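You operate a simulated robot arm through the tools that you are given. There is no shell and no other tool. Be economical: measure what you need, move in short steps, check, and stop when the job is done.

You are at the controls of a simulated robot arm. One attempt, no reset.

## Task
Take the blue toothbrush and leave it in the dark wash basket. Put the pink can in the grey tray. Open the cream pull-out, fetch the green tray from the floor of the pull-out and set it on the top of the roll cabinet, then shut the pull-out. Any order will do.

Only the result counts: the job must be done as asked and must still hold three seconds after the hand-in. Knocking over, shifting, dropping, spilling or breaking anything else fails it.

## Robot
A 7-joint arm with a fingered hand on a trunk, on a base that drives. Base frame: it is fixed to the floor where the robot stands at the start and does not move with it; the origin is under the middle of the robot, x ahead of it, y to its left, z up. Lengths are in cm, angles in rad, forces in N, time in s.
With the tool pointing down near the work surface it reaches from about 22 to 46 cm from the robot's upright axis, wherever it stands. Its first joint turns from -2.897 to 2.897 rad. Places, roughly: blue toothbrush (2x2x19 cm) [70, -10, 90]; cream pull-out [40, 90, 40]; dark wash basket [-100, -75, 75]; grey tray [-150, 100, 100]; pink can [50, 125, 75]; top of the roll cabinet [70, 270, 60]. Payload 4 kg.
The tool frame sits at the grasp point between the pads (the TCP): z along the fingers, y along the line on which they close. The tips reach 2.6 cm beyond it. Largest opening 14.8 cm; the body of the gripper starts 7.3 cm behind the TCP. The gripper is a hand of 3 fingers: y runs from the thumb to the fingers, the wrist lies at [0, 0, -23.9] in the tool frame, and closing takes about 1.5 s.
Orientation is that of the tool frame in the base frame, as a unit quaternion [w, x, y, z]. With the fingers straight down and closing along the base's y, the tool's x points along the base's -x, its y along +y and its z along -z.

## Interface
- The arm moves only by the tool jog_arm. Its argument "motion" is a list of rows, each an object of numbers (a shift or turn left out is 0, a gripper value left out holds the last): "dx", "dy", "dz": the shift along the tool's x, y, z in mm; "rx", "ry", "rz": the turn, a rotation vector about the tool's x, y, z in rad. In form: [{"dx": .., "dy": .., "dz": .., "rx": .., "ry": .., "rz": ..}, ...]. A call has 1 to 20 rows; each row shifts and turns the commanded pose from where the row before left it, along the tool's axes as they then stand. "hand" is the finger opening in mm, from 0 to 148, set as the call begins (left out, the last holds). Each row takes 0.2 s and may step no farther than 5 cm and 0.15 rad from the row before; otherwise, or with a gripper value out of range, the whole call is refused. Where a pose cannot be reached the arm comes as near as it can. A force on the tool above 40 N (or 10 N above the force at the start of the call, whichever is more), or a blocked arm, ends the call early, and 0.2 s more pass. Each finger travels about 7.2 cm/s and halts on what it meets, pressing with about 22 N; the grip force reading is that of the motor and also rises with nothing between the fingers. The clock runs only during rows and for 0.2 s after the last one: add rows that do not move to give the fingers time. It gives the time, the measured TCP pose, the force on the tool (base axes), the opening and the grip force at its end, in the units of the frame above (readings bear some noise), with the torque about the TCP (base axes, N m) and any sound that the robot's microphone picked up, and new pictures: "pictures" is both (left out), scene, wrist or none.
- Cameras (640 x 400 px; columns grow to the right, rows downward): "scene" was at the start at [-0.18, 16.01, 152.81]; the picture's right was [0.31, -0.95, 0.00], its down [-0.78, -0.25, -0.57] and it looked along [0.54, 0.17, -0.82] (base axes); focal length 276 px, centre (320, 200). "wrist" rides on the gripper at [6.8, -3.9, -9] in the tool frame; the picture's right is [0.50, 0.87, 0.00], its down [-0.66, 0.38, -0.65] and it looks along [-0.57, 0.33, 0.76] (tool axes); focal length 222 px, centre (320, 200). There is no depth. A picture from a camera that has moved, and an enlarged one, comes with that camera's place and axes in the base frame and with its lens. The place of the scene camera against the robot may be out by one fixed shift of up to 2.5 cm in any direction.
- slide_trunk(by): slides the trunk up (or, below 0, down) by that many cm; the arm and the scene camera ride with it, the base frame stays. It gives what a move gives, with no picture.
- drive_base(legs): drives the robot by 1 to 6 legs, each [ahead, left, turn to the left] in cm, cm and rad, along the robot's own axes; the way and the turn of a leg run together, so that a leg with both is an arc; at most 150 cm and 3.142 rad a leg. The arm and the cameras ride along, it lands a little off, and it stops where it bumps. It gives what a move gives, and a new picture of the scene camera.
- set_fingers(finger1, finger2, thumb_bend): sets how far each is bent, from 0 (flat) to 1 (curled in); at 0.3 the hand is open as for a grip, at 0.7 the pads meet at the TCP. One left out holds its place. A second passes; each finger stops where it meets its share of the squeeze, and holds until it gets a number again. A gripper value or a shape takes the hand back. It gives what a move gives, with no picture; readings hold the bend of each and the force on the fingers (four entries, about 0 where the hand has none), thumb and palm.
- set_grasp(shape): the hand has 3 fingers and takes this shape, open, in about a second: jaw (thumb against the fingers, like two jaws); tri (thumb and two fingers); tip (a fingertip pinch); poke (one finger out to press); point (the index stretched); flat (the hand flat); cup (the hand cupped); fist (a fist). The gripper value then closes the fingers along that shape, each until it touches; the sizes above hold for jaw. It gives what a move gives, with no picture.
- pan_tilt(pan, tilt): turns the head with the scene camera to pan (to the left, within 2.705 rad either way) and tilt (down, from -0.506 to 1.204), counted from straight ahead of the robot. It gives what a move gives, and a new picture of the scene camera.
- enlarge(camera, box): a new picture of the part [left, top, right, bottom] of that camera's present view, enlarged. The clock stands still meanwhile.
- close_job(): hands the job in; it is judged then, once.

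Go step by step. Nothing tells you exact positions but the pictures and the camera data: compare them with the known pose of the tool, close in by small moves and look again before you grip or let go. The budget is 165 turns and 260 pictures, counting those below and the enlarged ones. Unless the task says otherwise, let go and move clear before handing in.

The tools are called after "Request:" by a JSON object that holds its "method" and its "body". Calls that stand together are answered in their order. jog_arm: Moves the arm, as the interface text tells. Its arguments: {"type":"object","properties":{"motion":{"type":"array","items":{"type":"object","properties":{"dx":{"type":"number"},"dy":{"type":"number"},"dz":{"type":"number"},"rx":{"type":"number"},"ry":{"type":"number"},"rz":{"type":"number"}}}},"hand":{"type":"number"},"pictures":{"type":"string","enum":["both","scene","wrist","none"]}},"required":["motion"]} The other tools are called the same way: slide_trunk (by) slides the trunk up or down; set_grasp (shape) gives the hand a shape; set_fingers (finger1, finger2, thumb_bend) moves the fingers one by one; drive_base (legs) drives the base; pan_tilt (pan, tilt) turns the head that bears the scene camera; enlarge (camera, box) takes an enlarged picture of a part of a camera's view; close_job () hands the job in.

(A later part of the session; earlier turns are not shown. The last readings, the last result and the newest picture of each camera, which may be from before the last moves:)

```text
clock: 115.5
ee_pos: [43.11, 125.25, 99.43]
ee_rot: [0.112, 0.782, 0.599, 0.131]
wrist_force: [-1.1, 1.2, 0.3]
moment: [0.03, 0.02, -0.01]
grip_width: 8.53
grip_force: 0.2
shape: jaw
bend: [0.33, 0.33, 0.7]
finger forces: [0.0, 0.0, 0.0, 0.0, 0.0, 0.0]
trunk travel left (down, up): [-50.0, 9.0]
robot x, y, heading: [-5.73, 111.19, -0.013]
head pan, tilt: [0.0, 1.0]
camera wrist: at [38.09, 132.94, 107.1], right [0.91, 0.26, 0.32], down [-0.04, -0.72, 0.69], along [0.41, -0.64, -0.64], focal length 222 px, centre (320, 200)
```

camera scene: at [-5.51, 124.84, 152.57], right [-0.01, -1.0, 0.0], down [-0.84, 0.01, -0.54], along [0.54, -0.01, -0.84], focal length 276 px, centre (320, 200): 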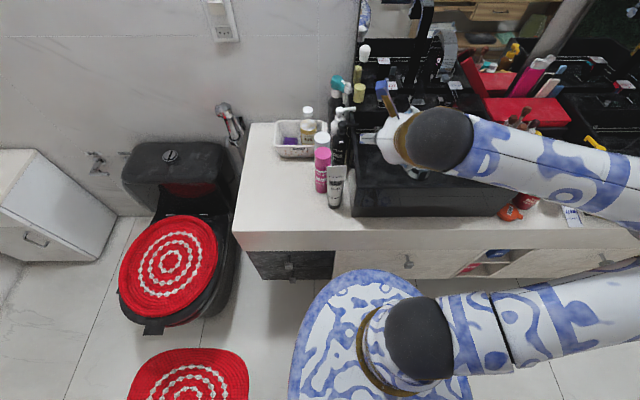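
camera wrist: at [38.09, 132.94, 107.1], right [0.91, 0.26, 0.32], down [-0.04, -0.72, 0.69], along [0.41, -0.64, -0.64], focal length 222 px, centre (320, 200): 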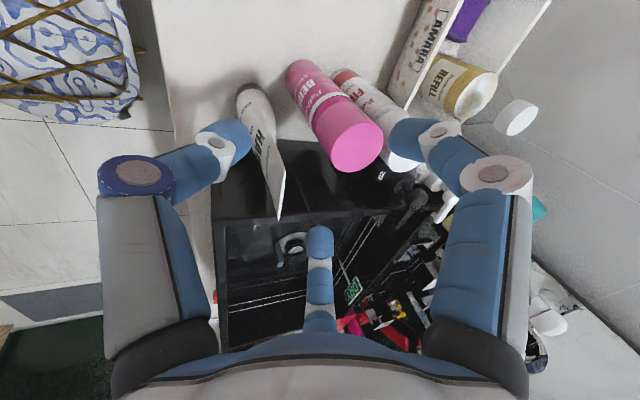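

Request:
{"method": "jog_arm", "body": {"motion": [{}, {"dx": 2, "dy": 3, "dz": 30}, {"dx": 1, "dy": 2, "dz": 30}], "hand": 148, "pictures": "wrist"}}

Request:
{"method": "pan_tilt", "body": {"pan": 0.25, "tilt": 0.9}}

Request:
{"method": "enlarge", "body": {"camera": "scene", "box": [300, 90, 500, 250]}}

```text
clock: 116.3
ee_pos: [45.6, 125.31, 94.1]
ee_rot: [0.111, 0.782, 0.6, 0.13]
wrist_force: [0.2, 0.1, 0.1]
moment: [0.0, -0.04, 0.0]
grip_width: 14.8
grip_force: 0.2
shape: jaw
bend: [0.3, 0.3, 0.3]
finger forces: [0.1, 0.0, 0.0, 0.1, 0.1, 0.0]
trunk travel left (down, up): [-50.0, 9.0]
robot x, y, heading: [-6.01, 110.79, -0.008]
head pan, tilt: [0.0, 1.0]
camera wrist: at [40.74, 133.06, 101.8], right [0.91, 0.26, 0.32], down [-0.04, -0.72, 0.69], along [0.41, -0.65, -0.64], focal length 222 px, centre (320, 200)
```

wrist: 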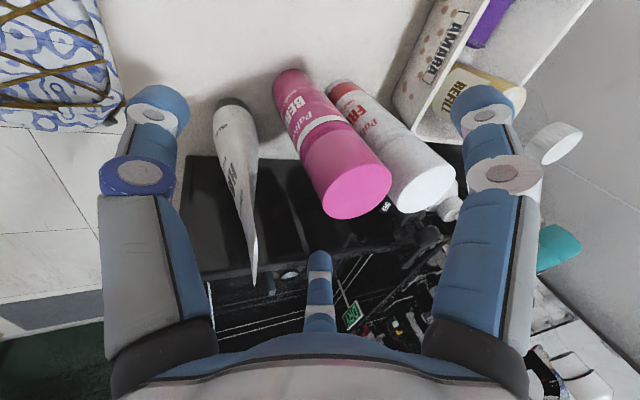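

```text
clock: 117.1
ee_pos: [45.59, 125.37, 94.12]
ee_rot: [0.111, 0.782, 0.599, 0.129]
wrist_force: [-0.2, 0.3, 0.1]
moment: [0.01, -0.02, 0.01]
grip_width: 14.8
grip_force: 0.0
shape: jaw
bend: [0.3, 0.3, 0.3]
finger forces: [0.0, 0.0, 0.0, 0.0, 0.0, 0.0]
trunk travel left (down, up): [-50.0, 9.0]
robot x, y, heading: [-5.31, 111.37, -0.009]
head pan, tilt: [0.25, 0.901]
camera scene: at [-5.14, 126.7, 153.29], right [0.24, -0.97, 0.0], down [-0.76, -0.18, -0.62], along [0.6, 0.15, -0.78], focal length 276 px, centre (320, 200)
```

scene: 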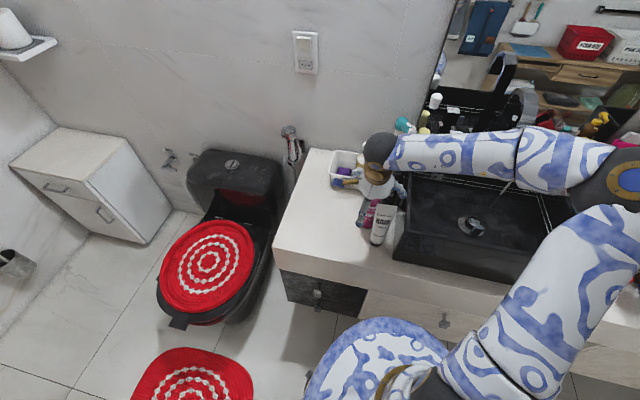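

```text
2.50 times, centred on (400, 170) of scene
camera zoom: at [-5.14, 126.7, 153.29], right [0.24, -0.97, 0.0], down [-0.76, -0.18, -0.62], along [0.6, 0.15, -0.78], focal length 691 px, centre (120, 275)
```

zoom: 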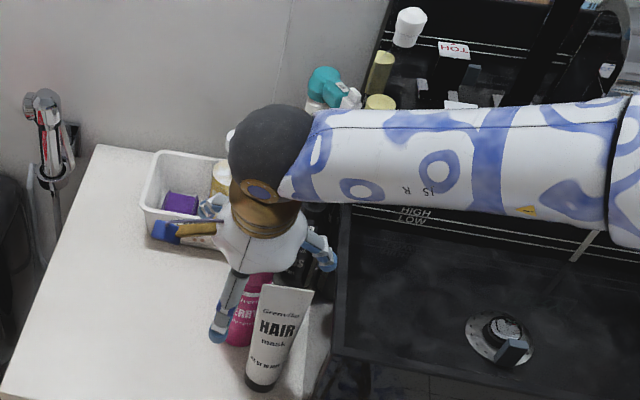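

Request:
{"method": "jog_arm", "body": {"motion": [{"dx": 2, "dy": 1, "dz": 32}, {"dx": 2, "dy": 0, "dz": 30}], "pictures": "wrist"}}

```text
clock: 117.7
ee_pos: [47.83, 125.62, 88.51]
ee_rot: [0.111, 0.783, 0.599, 0.13]
wrist_force: [-0.4, 0.2, 4.6]
moment: [-0.07, 0.23, 0.0]
grip_width: 14.81
grip_force: 0.1
shape: jaw
bend: [0.3, 0.3, 0.3]
finger forces: [0.0, 0.1, 0.1, 0.1, 0.0, 5.1]
trunk travel left (down, up): [-50.0, 9.0]
robot x, y, heading: [-5.5, 111.06, -0.007]
head pan, tilt: [0.25, 0.901]
camera wrist: at [42.73, 133.43, 96.19], right [0.91, 0.26, 0.32], down [-0.04, -0.72, 0.69], along [0.41, -0.64, -0.64], focal length 222 px, centre (320, 200)
```

wrist: 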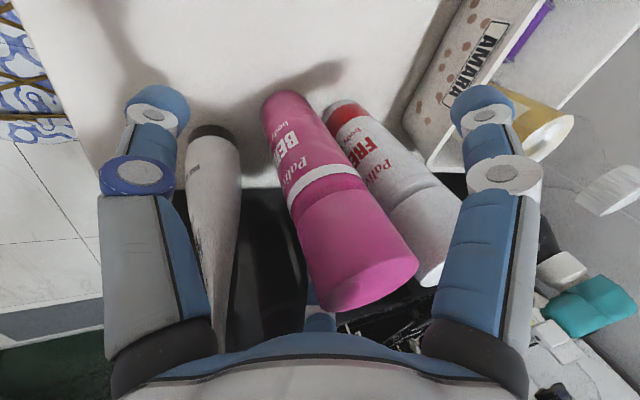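

Palm touches slightly; rise 1 cm and close.

Request:
{"method": "jog_arm", "body": {"motion": [{"dz": -10}], "pictures": "none"}}

Request:
{"method": "jog_arm", "body": {"motion": [{}, {}, {}, {}, {}, {}, {}], "hand": 0, "pictures": "wrist"}}

```text
clock: 118.1
ee_pos: [47.42, 125.8, 89.3]
ee_rot: [0.111, 0.782, 0.6, 0.13]
wrist_force: [-0.8, 0.6, 0.4]
moment: [0.0, 0.0, 0.01]
grip_width: 14.8
grip_force: 0.0
shape: jaw
bend: [0.3, 0.3, 0.3]
finger forces: [0.0, 0.1, 0.0, 0.1, 0.1, 0.0]
trunk travel left (down, up): [-50.0, 9.0]
robot x, y, heading: [-5.56, 111.02, -0.011]
head pan, tilt: [0.25, 0.901]
```

```text
clock: 119.7
ee_pos: [47.36, 125.8, 89.46]
ee_rot: [0.11, 0.782, 0.599, 0.129]
wrist_force: [-0.4, -0.5, -0.4]
moment: [-0.02, 0.05, 0.0]
grip_width: 3.91
grip_force: 21.7
shape: jaw
bend: [0.77, 0.77, 0.7]
finger forces: [19.2, 19.6, 0.1, 0.1, 18.6, 0.0]
trunk travel left (down, up): [-50.0, 9.0]
robot x, y, heading: [-5.63, 111.13, -0.015]
head pan, tilt: [0.25, 0.901]
camera wrist: at [42.51, 133.52, 97.0], right [0.91, 0.26, 0.32], down [-0.04, -0.72, 0.69], along [0.41, -0.65, -0.64], focal length 222 px, centre (320, 200)
```

wrist: 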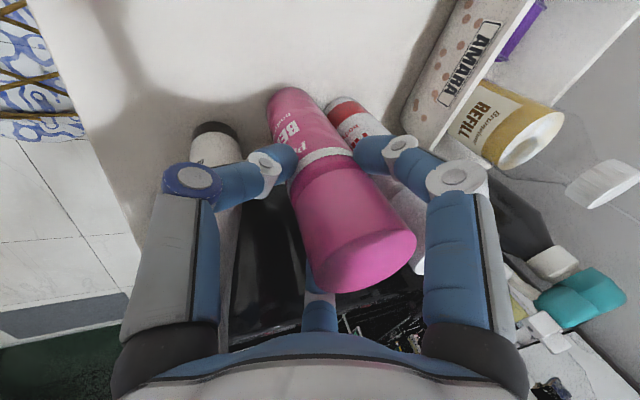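

Request:
{"method": "jog_arm", "body": {"motion": [{"dx": 2, "dy": 10, "dz": -28}, {"dx": 2, "dy": 10, "dz": -28}, {"dx": 2, "dy": 10, "dz": -28}, {"dx": 2, "dy": 10, "dz": -28}, {"dx": 2, "dy": 10, "dz": -28}, {"dx": 2, "dy": 10, "dz": -28}], "pictures": "both"}}

```text
clock: 121.1
ee_pos: [47.53, 125.84, 107.19]
ee_rot: [0.111, 0.782, 0.599, 0.13]
wrist_force: [-0.2, -0.2, -1.2]
moment: [0.04, 0.02, 0.0]
grip_width: 3.92
grip_force: 22.0
shape: jaw
bend: [0.77, 0.77, 0.7]
finger forces: [19.4, 19.9, 0.0, 0.0, 18.6, 0.0]
trunk travel left (down, up): [-50.0, 9.0]
robot x, y, heading: [-5.33, 111.23, -0.012]
head pan, tilt: [0.25, 0.901]
camera scene: at [-5.13, 126.71, 153.29], right [0.24, -0.97, 0.0], down [-0.76, -0.19, -0.62], along [0.6, 0.15, -0.78], focal length 276 px, centre (320, 200)
camera wrist: at [42.65, 133.49, 114.82], right [0.91, 0.26, 0.32], down [-0.04, -0.72, 0.69], along [0.41, -0.65, -0.64], focal length 222 px, centre (320, 200)
```

scene: 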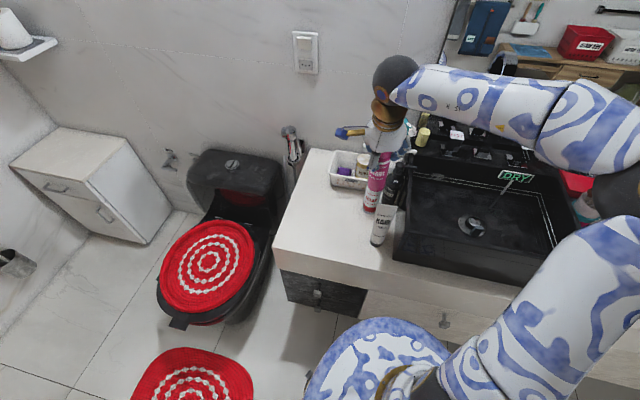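
wrist: 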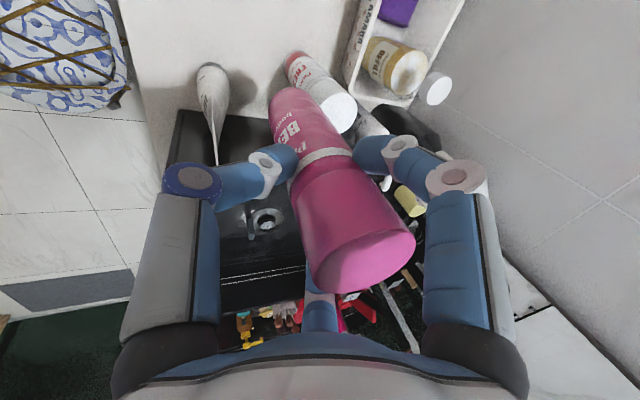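

Request:
{"method": "jog_arm", "body": {"motion": [{"dx": 2, "dy": 10, "dz": -28}, {"dx": 2, "dy": 10, "dz": -28}, {"dx": -10, "dy": -36, "dz": -13}, {"dx": -10, "dy": -36, "dz": -13}, {"dx": -10, "dy": -36, "dz": -13}], "pictures": "none"}}

Request:
{"method": "drive_base", "body": {"legs": [[-33, 0, 0]]}}

Request:
{"method": "pan_tilt", "body": {"pan": 1.9, "tilt": 0.75}}

```text
clock: 122.3
ee_pos: [35.66, 125.65, 112.67]
ee_rot: [0.111, 0.782, 0.6, 0.13]
wrist_force: [-0.6, -0.8, -2.2]
moment: [0.02, 0.0, 0.01]
grip_width: 3.91
grip_force: 21.6
shape: jaw
bend: [0.77, 0.77, 0.7]
finger forces: [19.4, 19.8, 0.0, 0.0, 18.7, 0.1]
trunk travel left (down, up): [-50.0, 9.0]
robot x, y, heading: [-5.44, 111.42, -0.008]
head pan, tilt: [0.25, 0.901]
```

```text
clock: 124.4
ee_pos: [2.97, 125.99, 112.52]
ee_rot: [0.111, 0.783, 0.598, 0.129]
wrist_force: [-0.3, 0.6, -1.4]
moment: [0.01, 0.01, 0.01]
grip_width: 3.9
grip_force: 21.8
shape: jaw
bend: [0.77, 0.77, 0.7]
finger forces: [19.3, 19.8, 0.1, 0.0, 18.7, 0.1]
trunk travel left (down, up): [-50.0, 9.0]
robot x, y, heading: [-38.03, 111.68, -0.017]
head pan, tilt: [0.25, 0.901]
camera scene: at [-37.81, 127.11, 153.29], right [0.23, -0.97, 0.0], down [-0.76, -0.18, -0.62], along [0.6, 0.15, -0.78], focal length 276 px, centre (320, 200)
```

scene: 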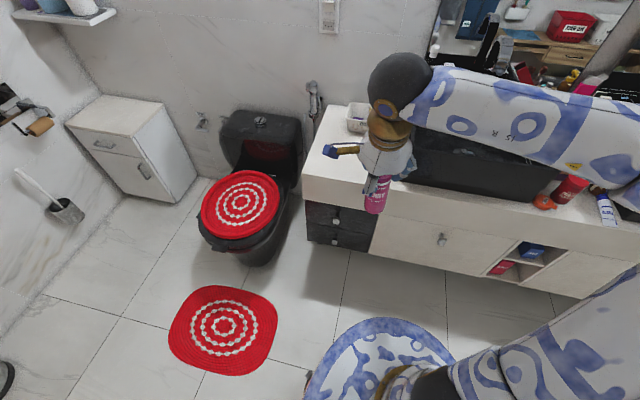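

```text
clock: 126.1
ee_pos: [3.06, 125.95, 112.59]
ee_rot: [0.111, 0.784, 0.598, 0.128]
wrist_force: [-0.2, 0.1, -1.7]
moment: [0.01, 0.01, 0.02]
grip_width: 3.92
grip_force: 22.2
shape: jaw
bend: [0.77, 0.77, 0.7]
finger forces: [19.4, 19.8, 0.0, 0.0, 18.7, 0.0]
trunk travel left (down, up): [-50.0, 9.0]
robot x, y, heading: [-38.21, 111.62, -0.018]
head pan, tilt: [1.901, 0.75]
camera scene: at [-47.7, 133.22, 154.48], right [0.95, 0.31, 0.0], down [0.21, -0.65, -0.73], along [-0.23, 0.7, -0.68], focal length 276 px, centre (320, 200)
```

scene: 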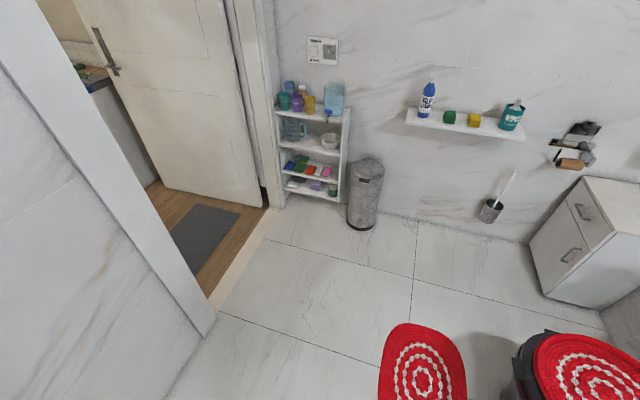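

Holding the can. Now drive toward the doorway of the adjoining room, keeping off the red mat.

Request:
{"method": "drive_base", "body": {"legs": [[-14, 0, 0], [0, 0, 1.588], [30, 22, 0]]}}

Request:
{"method": "drive_base", "body": {"legs": [[88, 2, 0]]}}

Request:
{"method": "pan_tilt", "body": {"pan": 1.4, "tilt": 0.7}}

```text
clock: 133.1
ee_pos: [-84.95, 183.89, 112.65]
ee_rot: [-0.01, 0.148, 0.974, 0.169]
wrist_force: [0.0, -0.6, -0.8]
moment: [0.01, 0.01, -0.01]
grip_width: 3.87
grip_force: 22.0
shape: jaw
bend: [0.77, 0.77, 0.7]
finger forces: [19.3, 19.7, 0.1, 0.0, 18.4, 0.1]
trunk travel left (down, up): [-50.0, 9.0]
robot x, y, heading: [-72.01, 142.33, 1.516]
head pan, tilt: [1.901, 0.75]
camera scene: at [-96.27, 133.23, 154.48], right [-0.27, 0.96, 0.0], down [0.66, 0.19, -0.73], along [-0.7, -0.2, -0.68], focal length 276 px, centre (320, 200)
```

scene: 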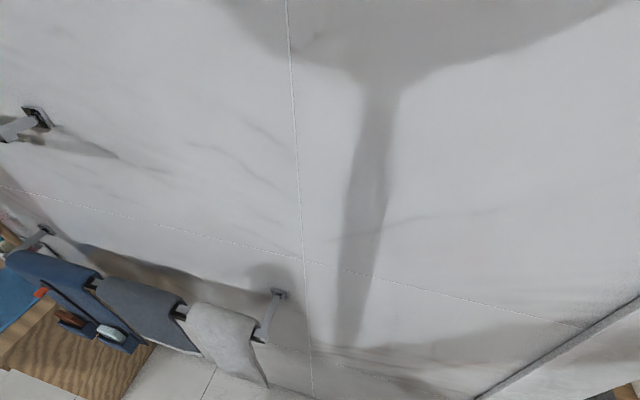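

```text
clock: 137.9
ee_pos: [-78.29, 274.63, 112.51]
ee_rot: [-0.006, 0.172, 0.97, 0.171]
wrist_force: [-0.2, 0.4, -2.6]
moment: [-0.06, 0.01, -0.01]
grip_width: 3.86
grip_force: 22.0
shape: jaw
bend: [0.77, 0.77, 0.7]
finger forces: [19.3, 19.7, 0.0, 0.0, 18.5, 0.0]
trunk travel left (down, up): [-50.0, 9.0]
robot x, y, heading: [-67.47, 232.25, 1.478]
head pan, tilt: [1.901, 0.75]
camera scene: at [-91.94, 224.49, 154.48], right [-0.23, 0.97, 0.0], down [0.66, 0.16, -0.73], along [-0.71, -0.17, -0.68], focal length 276 px, centre (320, 200)
```

scene: 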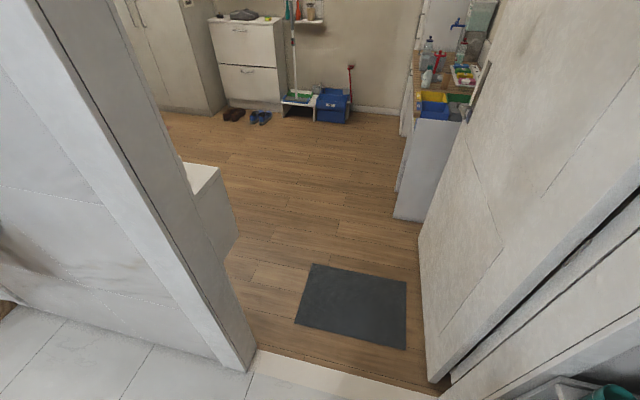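

```text
clock: 138.8
ee_pos: [-78.44, 274.64, 112.46]
ee_rot: [-0.006, 0.171, 0.97, 0.171]
wrist_force: [0.1, -0.4, -0.9]
moment: [-0.03, 0.01, 0.03]
grip_width: 3.89
grip_force: 21.9
shape: jaw
bend: [0.77, 0.77, 0.7]
finger forces: [19.3, 19.7, 0.0, 0.0, 18.4, 0.1]
trunk travel left (down, up): [-50.0, 9.0]
robot x, y, heading: [-67.19, 232.36, 1.482]
head pan, tilt: [1.4, 0.7]
camera scene: at [-92.08, 228.63, 154.91], right [0.26, 0.96, 0.0], down [0.62, -0.17, -0.76], along [-0.74, 0.2, -0.64], focal length 276 px, centre (320, 200)
```

scene: 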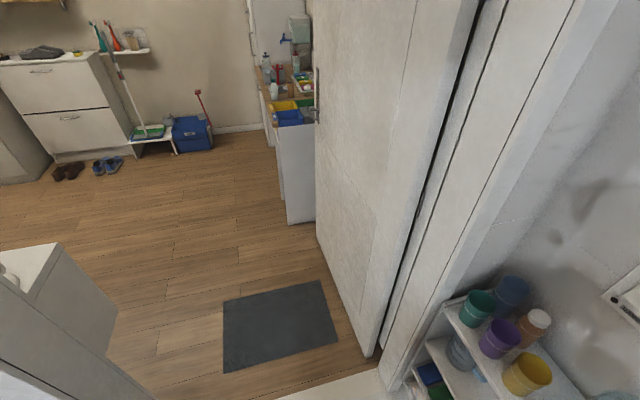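

The adjoining room has a white cabinet right behind the dividing wall – probably with the grey tray. Rotate and drive through the door.

Request:
{"method": "drive_base", "body": {"legs": [[0, 12, 0], [0, 0, 1.66]]}}

Request:
{"method": "pan_tilt", "body": {"pan": 0.7, "tilt": 0.9}}

```text
clock: 144.0
ee_pos: [-120.84, 219.31, 112.55]
ee_rot: [-0.129, -0.595, 0.785, 0.113]
wrist_force: [0.0, 0.5, -2.3]
moment: [-0.01, -0.03, -0.01]
grip_width: 3.84
grip_force: 22.4
shape: jaw
bend: [0.77, 0.77, 0.7]
finger forces: [19.2, 19.7, 0.0, 0.0, 18.1, 0.0]
trunk travel left (down, up): [-50.0, 9.0]
robot x, y, heading: [-79.33, 233.24, 3.121]
head pan, tilt: [1.4, 0.7]
camera scene: at [-76.4, 208.51, 154.91], right [-0.98, 0.19, 0.0], down [0.12, 0.63, -0.76], along [-0.15, -0.75, -0.64], focal length 276 px, centre (320, 200)
```

scene: 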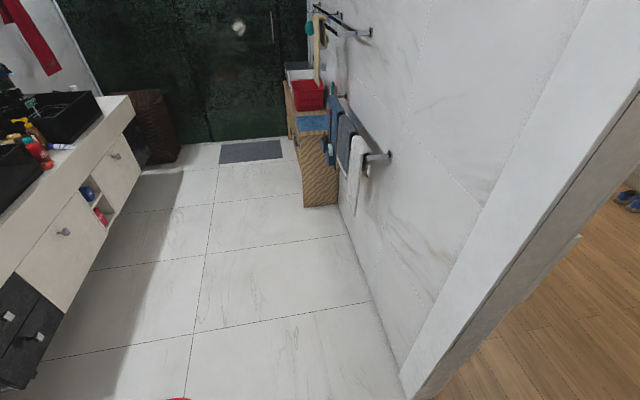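

```text
clock: 145.1
ee_pos: [-120.86, 219.18, 112.65]
ee_rot: [-0.129, -0.595, 0.786, 0.112]
wrist_force: [0.9, 0.2, -1.3]
moment: [0.01, -0.06, 0.02]
grip_width: 3.86
grip_force: 22.1
shape: jaw
bend: [0.77, 0.77, 0.7]
finger forces: [19.2, 19.7, 0.0, 0.1, 18.1, 0.0]
trunk travel left (down, up): [-50.0, 9.0]
robot x, y, heading: [-79.25, 233.3, 3.118]
head pan, tilt: [0.7, 0.901]
camera scene: at [-80.64, 212.11, 153.29], right [-0.63, 0.78, 0.0], down [0.61, 0.49, -0.62], along [-0.48, -0.39, -0.78], focal length 276 px, centre (320, 200)
```

scene: 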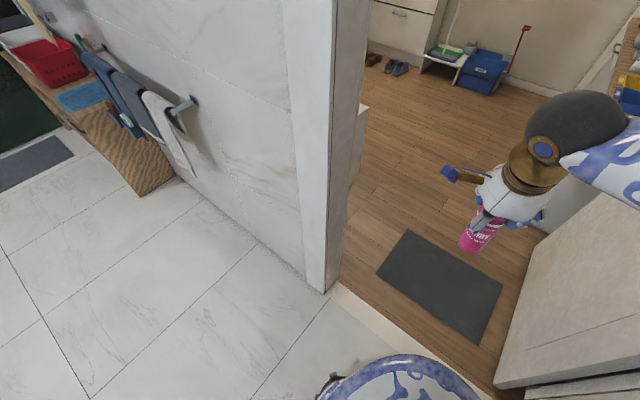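

Request:
{"method": "pan_tilt", "body": {"pan": -0.5, "tilt": 0.8}}

```text
clock: 146.5
ee_pos: [-120.9, 219.31, 112.51]
ee_rot: [-0.129, -0.595, 0.785, 0.111]
wrist_force: [0.7, 0.9, -1.0]
moment: [0.01, -0.05, -0.02]
grip_width: 3.85
grip_force: 21.6
shape: jaw
bend: [0.77, 0.77, 0.7]
finger forces: [19.3, 19.6, 0.1, 0.1, 18.0, 0.0]
trunk travel left (down, up): [-50.0, 9.0]
robot x, y, heading: [-79.67, 233.44, 3.123]
head pan, tilt: [-0.499, 0.799]
camera scene: at [-81.77, 220.86, 154.08], right [0.5, 0.87, 0.0], down [0.62, -0.36, -0.7], along [-0.6, 0.35, -0.72], focal length 276 px, centre (320, 200)
```

scene: 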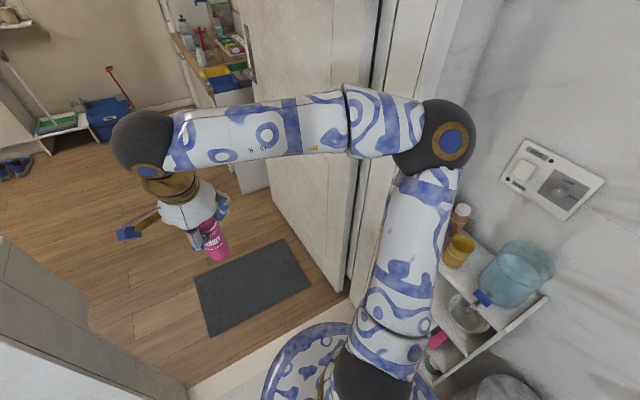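

Request:
{"method": "jog_arm", "body": {"motion": [{"dx": 10, "dy": 36, "dz": 13}, {"dx": 10, "dy": 36, "dz": 13}, {"dx": 10, "dy": 36, "dz": 13}], "pictures": "none"}}

Request:
{"method": "drive_base", "body": {"legs": [[0, 16, 0.018]]}}

Request:
{"method": "pan_tilt", "body": {"pan": 0.0, "tilt": 1.1}}

```text
clock: 147.3
ee_pos: [-132.65, 219.3, 112.73]
ee_rot: [-0.129, -0.595, 0.785, 0.112]
wrist_force: [0.5, 0.4, -0.8]
moment: [0.02, -0.03, 0.02]
grip_width: 3.85
grip_force: 22.2
shape: jaw
bend: [0.77, 0.77, 0.7]
finger forces: [19.2, 19.7, 0.0, 0.0, 18.2, 0.0]
trunk travel left (down, up): [-50.0, 9.0]
robot x, y, heading: [-79.69, 233.31, 3.118]
head pan, tilt: [-0.499, 0.799]
```

```text
clock: 148.7
ee_pos: [-132.68, 202.53, 112.77]
ee_rot: [-0.13, -0.601, 0.78, 0.111]
wrist_force: [-0.5, 0.1, -1.4]
moment: [0.0, -0.03, 0.02]
grip_width: 3.86
grip_force: 22.2
shape: jaw
bend: [0.77, 0.77, 0.7]
finger forces: [19.3, 19.7, 0.0, 0.1, 18.3, 0.1]
trunk travel left (down, up): [-50.0, 9.0]
robot x, y, heading: [-79.78, 217.35, 3.136]
head pan, tilt: [-0.499, 0.799]
camera scene: at [-81.83, 204.87, 154.08], right [0.48, 0.87, 0.0], down [0.63, -0.35, -0.7], along [-0.61, 0.34, -0.72], focal length 276 px, centre (320, 200)
```

scene: 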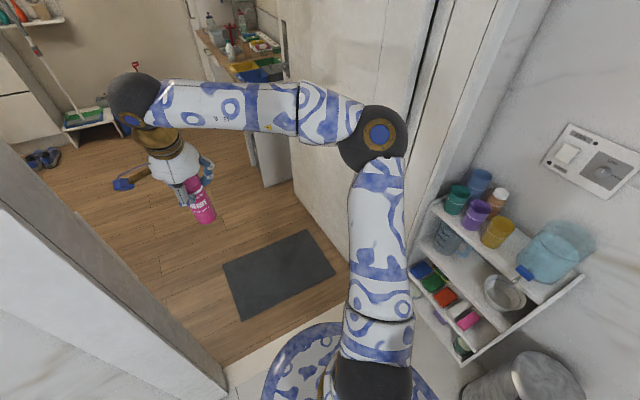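

```text
clock: 149.6
ee_pos: [-132.52, 202.57, 112.63]
ee_rot: [-0.129, -0.601, 0.781, 0.11]
wrist_force: [0.5, -0.5, -2.2]
moment: [-0.01, -0.04, 0.01]
grip_width: 3.85
grip_force: 21.7
shape: jaw
bend: [0.77, 0.77, 0.7]
finger forces: [19.3, 19.7, 0.0, 0.0, 18.4, 0.1]
trunk travel left (down, up): [-50.0, 9.0]
robot x, y, heading: [-79.67, 217.32, 3.134]
head pan, tilt: [0.0, 1.1]
camera scene: at [-81.09, 201.06, 151.91], right [0.01, 1.0, 0.0], down [0.89, -0.01, -0.45], along [-0.45, 0.0, -0.89], focal length 276 px, centre (320, 200)
```

scene: 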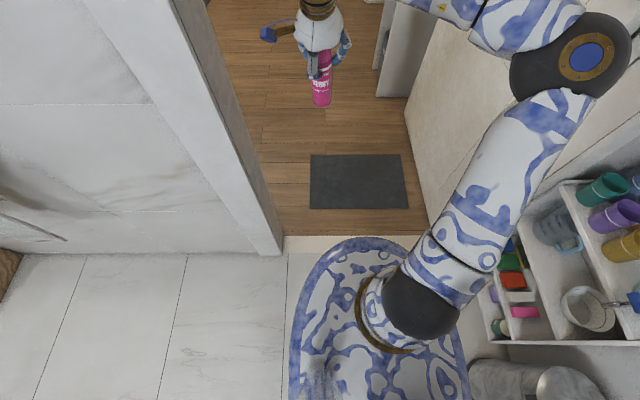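

Request:
{"method": "jog_arm", "body": {"motion": [{"dx": 28.6, "dy": -16.2, "dz": -3.5, "rx": 0.004, "ry": 0.02, "rz": -0.0565}], "pictures": "none"}}

Request:
{"method": "drive_base", "body": {"legs": [[0, 1.8, 0.005], [35, 0, 0]]}}

```text
clock: 150.0
ee_pos: [-131.74, 199.37, 112.69]
ee_rot: [-0.133, -0.625, 0.762, 0.107]
wrist_force: [0.1, 0.2, -1.6]
moment: [-0.02, -0.05, 0.02]
grip_width: 3.86
grip_force: 22.3
shape: jaw
bend: [0.77, 0.77, 0.7]
finger forces: [19.2, 19.7, 0.1, 0.1, 18.3, 0.0]
trunk travel left (down, up): [-50.0, 9.0]
robot x, y, heading: [-79.58, 217.48, 3.139]
head pan, tilt: [0.0, 1.1]
```

```text
clock: 152.7
ee_pos: [-166.78, 197.29, 112.61]
ee_rot: [-0.133, -0.627, 0.76, 0.107]
wrist_force: [1.2, 0.0, -3.5]
moment: [-0.04, 0.0, -0.01]
grip_width: 3.85
grip_force: 21.7
shape: jaw
bend: [0.77, 0.77, 0.7]
finger forces: [19.3, 19.7, 0.1, 0.0, 18.3, 0.0]
trunk travel left (down, up): [-50.0, 9.0]
robot x, y, heading: [-114.62, 215.51, 3.138]
head pan, tilt: [0.0, 1.1]
camera scene: at [-116.12, 199.3, 151.9], right [0.0, 1.0, 0.0], down [0.89, 0.0, -0.45], along [-0.45, 0.0, -0.89], focal length 276 px, centre (320, 200)
```

scene: 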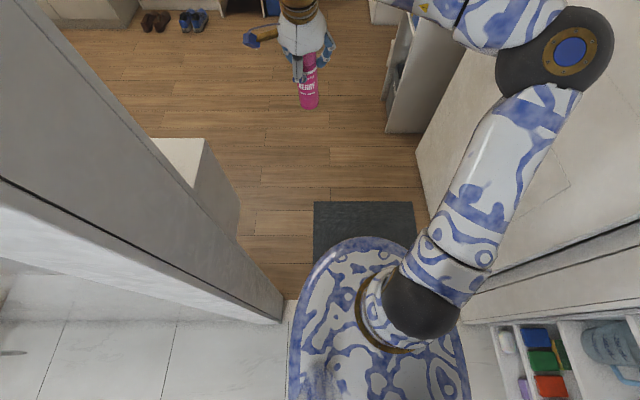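

Elbow nears the open door leaf; swing the arm left a bit before going on.

Request:
{"method": "jog_arm", "body": {"motion": [{"dx": 38, "dy": -21.6, "dz": -4.7, "rx": 0.0055, "ry": 0.0264, "rz": -0.0754}, {"dx": 38, "dy": -21.6, "dz": -4.7, "rx": 0.0055, "ry": 0.0264, "rz": -0.0754}, {"dx": 38, "dy": -21.6, "dz": -4.7, "rx": 0.0055, "ry": 0.0264, "rz": -0.0754}], "pictures": "none"}}

Request:
{"method": "drive_base", "body": {"legs": [[25, 0, 0]]}}

Request:
{"method": "pan_tilt", "body": {"pan": 1.3, "tilt": 0.8}}

```text
clock: 153.5
ee_pos: [-161.24, 185.07, 112.29]
ee_rot: [0.144, 0.713, -0.68, -0.09]
wrist_force: [0.7, 0.2, -1.7]
moment: [0.01, -0.06, 0.03]
grip_width: 3.83
grip_force: 21.6
shape: jaw
bend: [0.77, 0.77, 0.7]
finger forces: [19.3, 19.8, 0.1, 0.0, 18.3, 0.1]
trunk travel left (down, up): [-50.0, 9.0]
robot x, y, heading: [-114.72, 216.09, 3.143]
head pan, tilt: [0.0, 1.1]
```

```text
clock: 155.3
ee_pos: [-186.36, 184.9, 112.5]
ee_rot: [0.146, 0.714, -0.679, -0.089]
wrist_force: [0.4, -0.4, -2.0]
moment: [-0.01, -0.01, -0.03]
grip_width: 3.85
grip_force: 22.2
shape: jaw
bend: [0.77, 0.77, 0.7]
finger forces: [19.2, 19.9, 0.0, 0.0, 18.1, 0.0]
trunk travel left (down, up): [-50.0, 9.0]
robot x, y, heading: [-140.35, 216.02, -3.135]
head pan, tilt: [0.0, 1.1]
camera scene: at [-141.23, 199.25, 151.9], right [0.0, 1.0, 0.0], down [0.89, 0.0, -0.45], along [-0.45, 0.0, -0.89], focal length 276 px, centre (320, 200)
```

scene: 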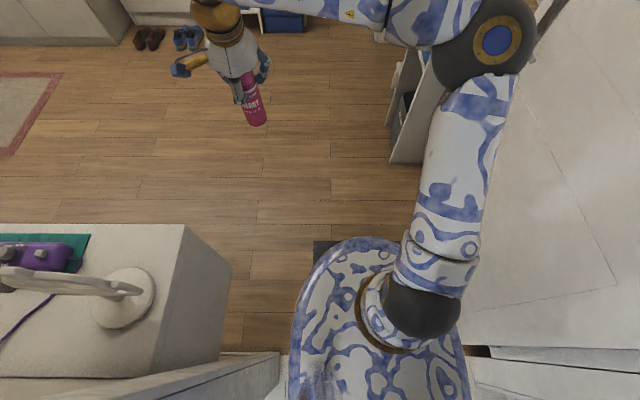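

```text
clock: 156.8
ee_pos: [-186.34, 184.89, 112.5]
ee_rot: [0.145, 0.715, -0.678, -0.088]
wrist_force: [0.0, -0.4, -2.9]
moment: [-0.01, -0.03, -0.03]
grip_width: 3.83
grip_force: 22.2
shape: jaw
bend: [0.77, 0.77, 0.7]
finger forces: [19.2, 19.8, 0.0, 0.0, 18.2, 0.1]
trunk travel left (down, up): [-50.0, 9.0]
robot x, y, heading: [-139.45, 215.66, -3.143]
head pan, tilt: [1.3, 0.799]
camera scene: at [-137.02, 191.49, 154.08], right [-0.96, 0.27, 0.0], down [0.19, 0.69, -0.7], along [-0.18, -0.67, -0.72], focal length 276 px, centre (320, 200)
```

scene: 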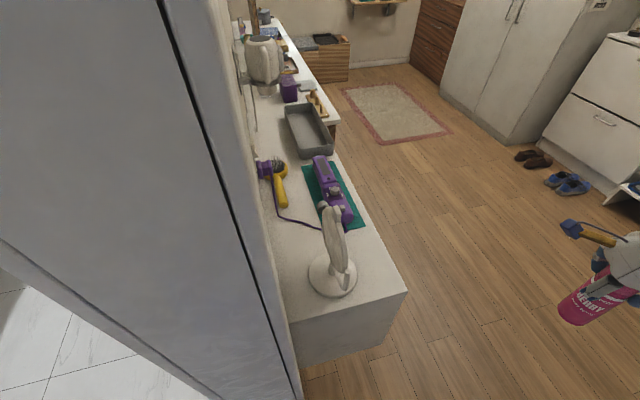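

The grey tray is on the console at about (-158, 93). I drive in further and will turn to face -y beside the console.

Request:
{"method": "drive_base", "body": {"legs": [[30, 2, 0], [45, 17, 0]]}}

Request:
{"method": "drive_base", "body": {"legs": [[0, 0, 1.571]]}}

Request:
{"method": "pan_tilt", "body": {"pan": 0.6, "tilt": 0.85}}

```text
clock: 161.3
ee_pos: [-261.05, 164.96, 112.35]
ee_rot: [0.145, 0.718, -0.675, -0.088]
wrist_force: [-0.1, 0.0, -2.2]
moment: [-0.02, -0.02, -0.01]
grip_width: 3.84
grip_force: 22.1
shape: jaw
bend: [0.77, 0.77, 0.7]
finger forces: [19.1, 19.8, 0.0, 0.1, 18.2, 0.0]
trunk travel left (down, up): [-50.0, 9.0]
robot x, y, heading: [-214.45, 196.31, -3.132]
head pan, tilt: [1.3, 0.799]
camera scene: at [-211.8, 172.08, 154.08], right [-0.97, 0.26, 0.0], down [0.18, 0.69, -0.7], along [-0.18, -0.67, -0.72], focal length 276 px, centre (320, 200)
```

scene: 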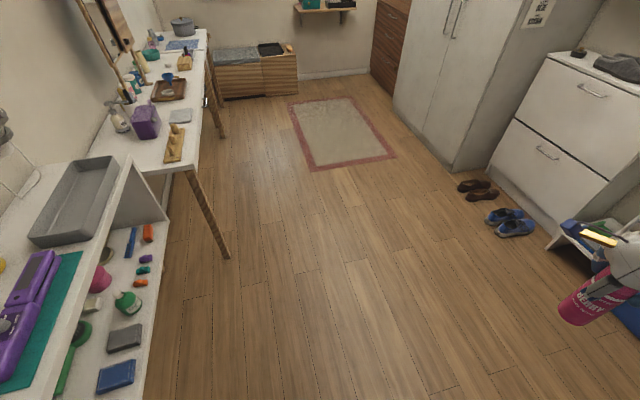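

```text
clock: 165.6
ee_pos: [-182.38, 151.06, 112.41]
ee_rot: [0.164, 0.985, 0.042, 0.043]
wrist_force: [-0.3, 0.3, -2.1]
moment: [0.04, 0.02, 0.01]
grip_width: 3.82
grip_force: 22.3
shape: jaw
bend: [0.77, 0.77, 0.7]
finger forces: [17.5, 20.2, 0.0, 0.0, 17.5, 0.0]
trunk travel left (down, up): [-50.0, 9.0]
robot x, y, heading: [-214.92, 196.21, -1.531]
head pan, tilt: [1.3, 0.799]
camera scene: at [-193.15, 199.67, 154.08], right [-0.23, -0.97, 0.0], down [-0.7, 0.16, -0.7], along [0.68, -0.16, -0.72], focal length 276 px, centre (320, 200)
```

scene: 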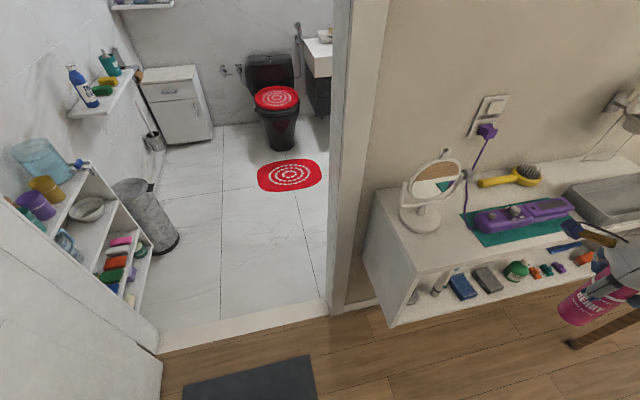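

```text
clock: 166.7
ee_pos: [-182.47, 150.88, 112.46]
ee_rot: [0.164, 0.985, 0.044, 0.043]
wrist_force: [0.0, 0.4, -2.0]
moment: [0.02, 0.03, 0.0]
grip_width: 3.78
grip_force: 21.6
shape: jaw
bend: [0.77, 0.77, 0.7]
finger forces: [17.5, 20.2, 0.0, 0.0, 17.5, 0.1]
trunk travel left (down, up): [-50.0, 9.0]
robot x, y, heading: [-214.66, 195.91, -1.535]
head pan, tilt: [0.6, 0.85]
camera scene: at [-196.33, 195.25, 153.68], right [-0.8, -0.6, 0.0], down [-0.45, 0.6, -0.66], along [0.39, -0.53, -0.75], focal length 276 px, centre (320, 200)
```

scene: 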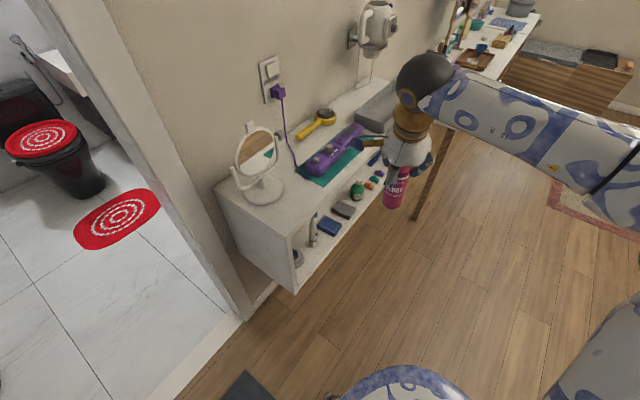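

Request:
{"method": "drive_base", "body": {"legs": [[79, 0, -0.036]]}}

Request:
{"method": "pan_tilt", "body": {"pan": 1.0, "tilt": 0.85}}

```text
clock: 170.8
ee_pos: [-180.48, 73.78, 112.38]
ee_rot: [0.165, 0.985, 0.037, 0.042]
wrist_force: [0.2, -0.3, -1.1]
moment: [0.02, -0.01, -0.01]
grip_width: 3.84
grip_force: 22.5
shape: jaw
bend: [0.77, 0.77, 0.7]
finger forces: [17.5, 20.2, 0.0, 0.0, 17.4, 0.0]
trunk travel left (down, up): [-50.0, 9.0]
robot x, y, heading: [-212.48, 119.51, -1.545]
head pan, tilt: [0.6, 0.85]
camera scene: at [-193.8, 118.14, 153.68], right [-0.81, -0.59, 0.0], down [-0.44, 0.61, -0.66], along [0.39, -0.53, -0.75], focal length 276 px, centre (320, 200)
```

scene: 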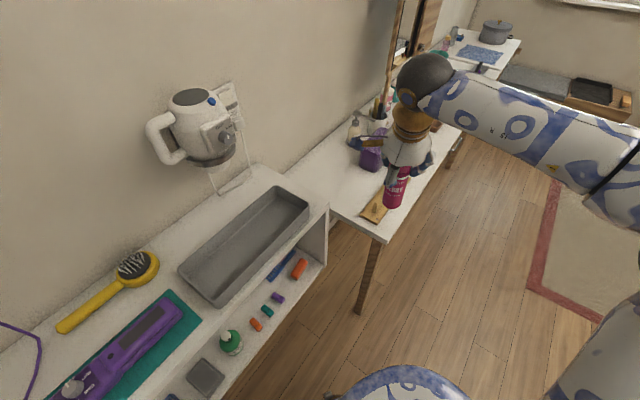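

```text
clock: 171.7
ee_pos: [-180.41, 73.66, 112.4]
ee_rot: [0.165, 0.985, 0.036, 0.041]
wrist_force: [-0.2, -0.4, -2.2]
moment: [0.03, 0.02, 0.01]
grip_width: 3.82
grip_force: 21.7
shape: jaw
bend: [0.77, 0.77, 0.7]
finger forces: [17.5, 20.1, 0.0, 0.0, 17.5, 0.0]
trunk travel left (down, up): [-50.0, 9.0]
robot x, y, heading: [-212.4, 118.86, -1.55]
head pan, tilt: [1.0, 0.85]
camera scene: at [-191.7, 120.44, 153.68], right [-0.52, -0.85, 0.0], down [-0.64, 0.39, -0.66], along [0.56, -0.34, -0.75], focal length 276 px, centre (320, 200)
```

scene: 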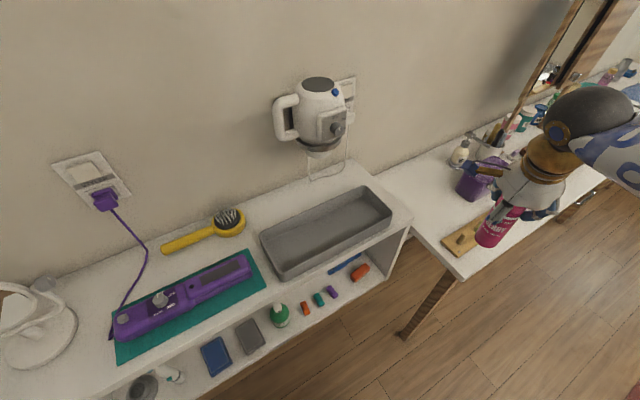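

Request:
{"method": "slide_trunk", "body": {"by": 8.5}}

Request:
{"method": "jog_arm", "body": {"motion": [{"dx": 39.8, "dy": -22.5, "dz": -4.9, "rx": 0.0058, "ry": 0.0276, "rz": -0.0787}, {"dx": 39.8, "dy": -22.5, "dz": -4.9, "rx": 0.0058, "ry": 0.0276, "rz": -0.0787}, {"dx": 39.8, "dy": -22.5, "dz": -4.9, "rx": 0.0058, "ry": 0.0276, "rz": -0.0787}, {"dx": 39.8, "dy": -22.5, "dz": -4.9, "rx": 0.0058, "ry": 0.0276, "rz": -0.0787}, {"dx": 39.8, "dy": -22.5, "dz": -4.9, "rx": 0.0058, "ry": 0.0276, "rz": -0.0787}, {"dx": 39.8, "dy": -22.5, "dz": -4.9, "rx": 0.0058, "ry": 0.0276, "rz": -0.0787}], "pictures": "both"}}

```text
clock: 172.9
ee_pos: [-180.55, 73.77, 121.03]
ee_rot: [0.165, 0.985, 0.037, 0.041]
wrist_force: [0.3, -0.1, -2.4]
moment: [0.02, 0.0, -0.02]
grip_width: 3.82
grip_force: 21.9
shape: jaw
bend: [0.77, 0.77, 0.7]
finger forces: [17.5, 20.2, 0.0, 0.0, 17.5, 0.1]
trunk travel left (down, up): [-58.5, 0.5]
robot x, y, heading: [-212.26, 119.37, -1.541]
head pan, tilt: [1.0, 0.85]
```

```text
clock: 174.3
ee_pos: [-161.62, 93.83, 121.22]
ee_rot: [0.149, 0.945, 0.28, 0.081]
wrist_force: [-0.8, 0.4, -1.6]
moment: [0.02, 0.02, 0.01]
grip_width: 3.8
grip_force: 21.9
shape: jaw
bend: [0.77, 0.77, 0.7]
finger forces: [17.6, 20.2, 0.0, 0.0, 17.4, 0.1]
trunk travel left (down, up): [-58.5, 0.5]
robot x, y, heading: [-212.17, 119.56, -1.544]
head pan, tilt: [1.0, 0.85]
camera scene: at [-191.63, 120.5, 162.17], right [-0.52, -0.86, 0.0], down [-0.64, 0.39, -0.66], along [0.56, -0.34, -0.75], focal length 276 px, centre (320, 200)
camera wrist: at [-160.23, 102.79, 128.97], right [0.85, -0.41, 0.32], down [-0.51, -0.51, 0.69], along [-0.12, -0.75, -0.64], focal length 222 px, centre (320, 200)
```

scene: 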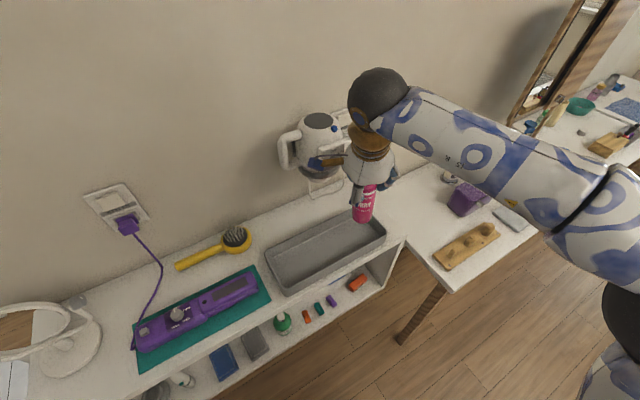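
wrist: 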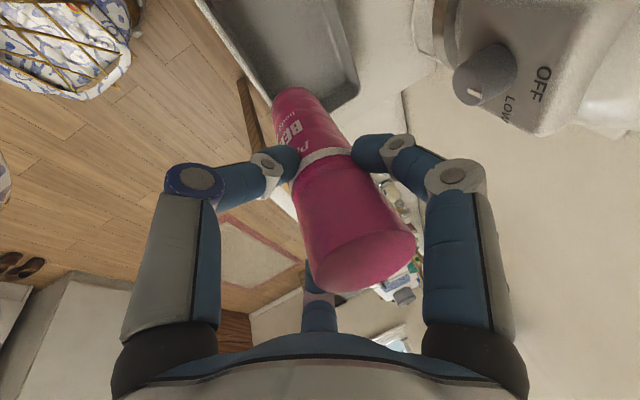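

Request:
{"method": "jog_arm", "body": {"motion": [{"dx": 35, "dy": -30, "dz": -7.6}, {"dx": 35, "dy": -30, "dz": -7.6}], "pictures": "both"}}

Request:
{"method": "enlarge", "body": {"camera": "scene", "box": [240, 120, 420, 310]}}

```text
clock: 174.9
ee_pos: [-159.58, 102.6, 121.2]
ee_rot: [0.151, 0.945, 0.279, 0.081]
wrist_force: [-0.1, 0.1, -1.3]
moment: [0.05, 0.02, 0.0]
grip_width: 3.79
grip_force: 21.8
shape: jaw
bend: [0.77, 0.77, 0.7]
finger forces: [17.5, 20.2, 0.1, 0.0, 17.4, 0.0]
trunk travel left (down, up): [-58.5, 0.5]
robot x, y, heading: [-212.74, 119.4, -1.54]
head pan, tilt: [1.0, 0.85]
camera scene: at [-191.64, 120.53, 162.17], right [-0.52, -0.86, 0.0], down [-0.64, 0.39, -0.66], along [0.56, -0.34, -0.75], focal length 276 px, centre (320, 200)
camera wrist: at [-158.07, 111.7, 128.92], right [0.85, -0.42, 0.32], down [-0.51, -0.51, 0.69], along [-0.13, -0.75, -0.64], focal length 222 px, centre (320, 200)
```

scene: 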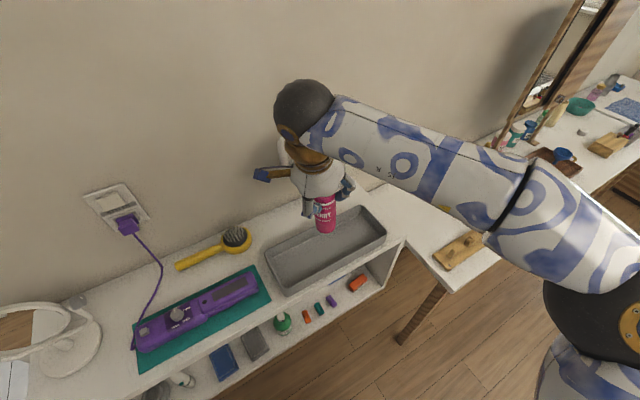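
wrist: 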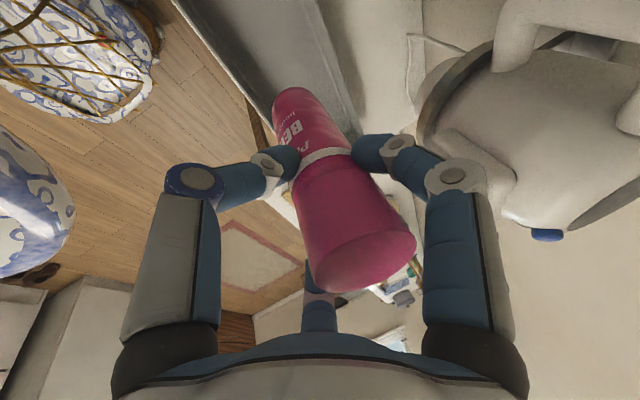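

```text
2.11 times, centred on (330, 215) of scene
camera zoom: at [-191.64, 120.53, 162.17], right [-0.52, -0.86, 0.0], down [-0.64, 0.39, -0.66], along [0.56, -0.34, -0.75], focal length 582 px, centre (299, 168)
```

zoom: 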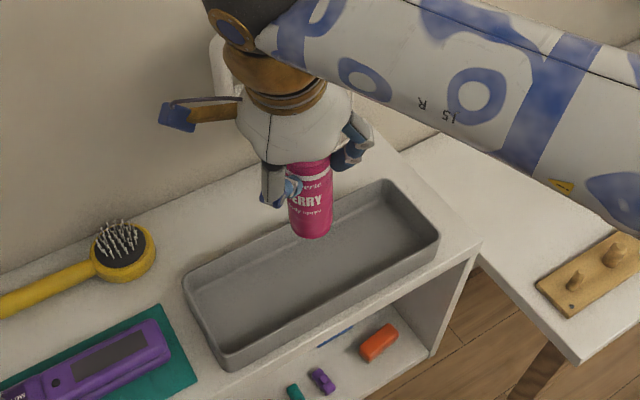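

Request:
{"method": "jog_arm", "body": {"motion": [{"dx": 6, "dy": -5, "dz": 30}, {"dx": -2.1, "dy": -9.8, "dz": 28.3}, {"dx": -2.1, "dy": -9.8, "dz": 28.3}], "pictures": "both"}}

Request:
{"method": "enlarge", "body": {"camera": "scene", "box": [240, 120, 420, 310]}}

```text
clock: 175.7
ee_pos: [-158.57, 102.51, 111.84]
ee_rot: [0.15, 0.945, 0.28, 0.082]
wrist_force: [0.6, -0.2, -1.7]
moment: [0.01, 0.0, -0.03]
grip_width: 3.8
grip_force: 22.0
shape: jaw
bend: [0.77, 0.77, 0.7]
finger forces: [17.5, 20.4, 0.1, 0.0, 17.2, 0.0]
trunk travel left (down, up): [-58.5, 0.5]
robot x, y, heading: [-212.2, 119.55, -1.543]
head pan, tilt: [1.0, 0.85]
camera scene: at [-191.66, 120.44, 162.17], right [-0.52, -0.86, 0.0], down [-0.64, 0.39, -0.66], along [0.56, -0.34, -0.75], focal length 276 px, centre (320, 200)
camera wrist: at [-157.07, 111.6, 119.6], right [0.85, -0.41, 0.32], down [-0.51, -0.51, 0.69], along [-0.12, -0.75, -0.64], focal length 222 px, centre (320, 200)
```

scene: 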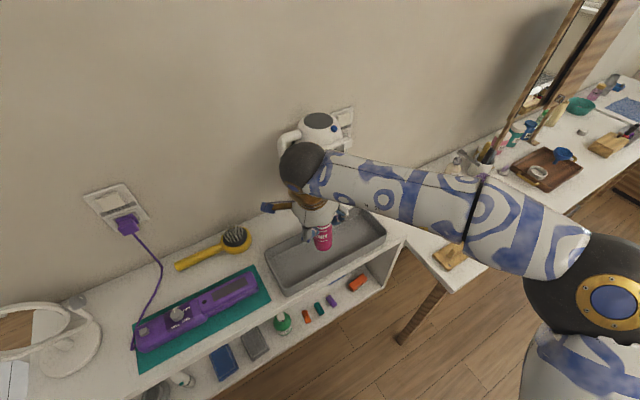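
wrist: 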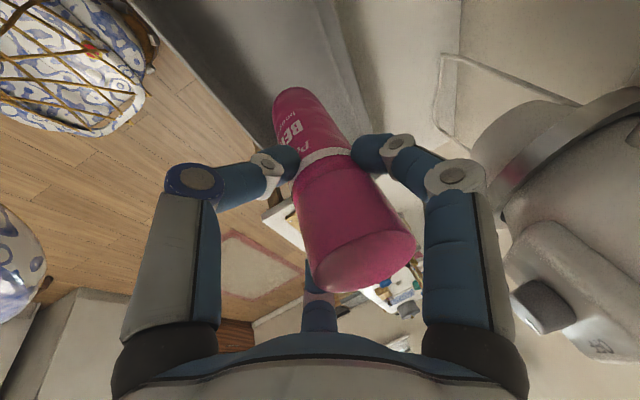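

```text
2.11 times, centred on (330, 215) of scene
camera zoom: at [-191.66, 120.44, 162.17], right [-0.52, -0.86, 0.0], down [-0.64, 0.39, -0.66], along [0.56, -0.34, -0.75], focal length 582 px, centre (299, 168)
```

zoom: 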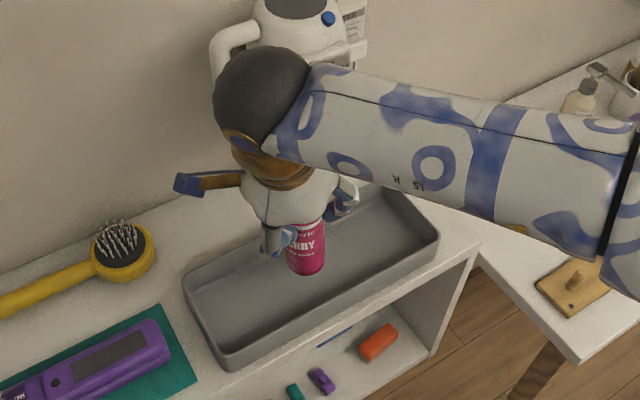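

Request:
{"method": "jog_arm", "body": {"motion": [{"dx": -0.7, "dy": -3.3, "dz": 9.4}, {"dx": -0.7, "dy": -3.3, "dz": 9.4}, {"dx": -0.7, "dy": -3.3, "dz": 9.4}], "pictures": "none"}}

Request:
{"method": "enlarge", "body": {"camera": "scene", "box": [250, 170, 410, 310]}}

```text
clock: 176.5
ee_pos: [-158.54, 102.73, 108.86]
ee_rot: [0.151, 0.945, 0.279, 0.082]
wrist_force: [0.4, 0.0, -1.7]
moment: [0.03, -0.01, -0.01]
grip_width: 3.78
grip_force: 22.0
shape: jaw
bend: [0.77, 0.77, 0.7]
finger forces: [17.5, 20.5, 0.0, 0.0, 17.3, 0.0]
trunk travel left (down, up): [-58.5, 0.5]
robot x, y, heading: [-212.33, 118.92, -1.547]
head pan, tilt: [1.0, 0.85]
```

```text
2.86 times, centred on (330, 240) of scene
camera zoom: at [-191.67, 120.46, 162.17], right [-0.52, -0.86, 0.0], down [-0.64, 0.39, -0.66], along [0.56, -0.34, -0.75], focal length 789 px, centre (291, 86)
```

zoom: 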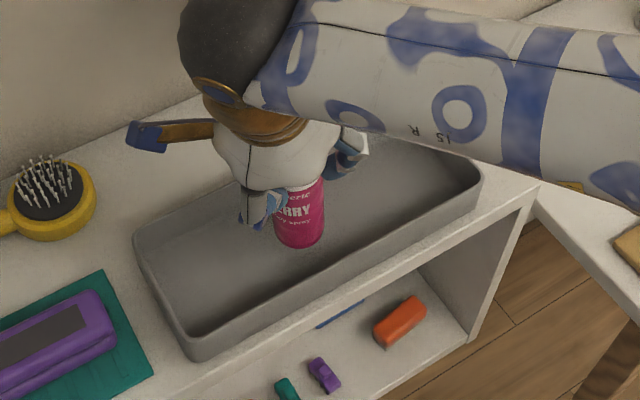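

Request:
{"method": "jog_arm", "body": {"motion": [{"dx": -0.5, "dy": -2.3, "dz": 6.6}, {"dx": -0.4, "dy": -1.6, "dz": 4.7}], "pictures": "none"}}

Request:
{"method": "jog_arm", "body": {"motion": [{"dx": -0.4, "dy": -1.6, "dz": 4.7}], "pictures": "none"}}

Request:
{"method": "jog_arm", "body": {"motion": [{"dx": -0.4, "dy": -1.6, "dz": 4.7}], "pictures": "none"}}

```text
clock: 177.1
ee_pos: [-158.51, 102.79, 107.66]
ee_rot: [0.149, 0.945, 0.28, 0.081]
wrist_force: [0.6, 0.7, -2.4]
moment: [0.04, 0.01, 0.02]
grip_width: 3.76
grip_force: 21.8
shape: jaw
bend: [0.77, 0.77, 0.7]
finger forces: [17.4, 20.4, 0.0, 0.0, 17.3, 0.1]
trunk travel left (down, up): [-58.5, 0.5]
robot x, y, heading: [-212.26, 119.22, -1.543]
head pan, tilt: [1.0, 0.85]
```

```text
clock: 177.5
ee_pos: [-158.38, 102.74, 107.18]
ee_rot: [0.151, 0.945, 0.28, 0.081]
wrist_force: [-0.4, -0.8, -0.6]
moment: [0.01, 0.02, -0.02]
grip_width: 3.82
grip_force: 22.3
shape: jaw
bend: [0.77, 0.77, 0.7]
finger forces: [17.5, 20.5, 0.1, 0.1, 17.3, 0.0]
trunk travel left (down, up): [-58.5, 0.5]
robot x, y, heading: [-212.44, 119.45, -1.543]
head pan, tilt: [1.0, 0.85]
```

```text
clock: 177.9
ee_pos: [-158.28, 102.67, 106.8]
ee_rot: [0.15, 0.945, 0.28, 0.081]
wrist_force: [0.6, 0.7, -1.8]
moment: [0.03, 0.03, 0.02]
grip_width: 3.8
grip_force: 22.0
shape: jaw
bend: [0.77, 0.77, 0.7]
finger forces: [17.5, 20.5, 0.0, 0.0, 17.4, 0.0]
trunk travel left (down, up): [-58.5, 0.5]
robot x, y, heading: [-212.29, 119.48, -1.543]
head pan, tilt: [1.0, 0.85]
```

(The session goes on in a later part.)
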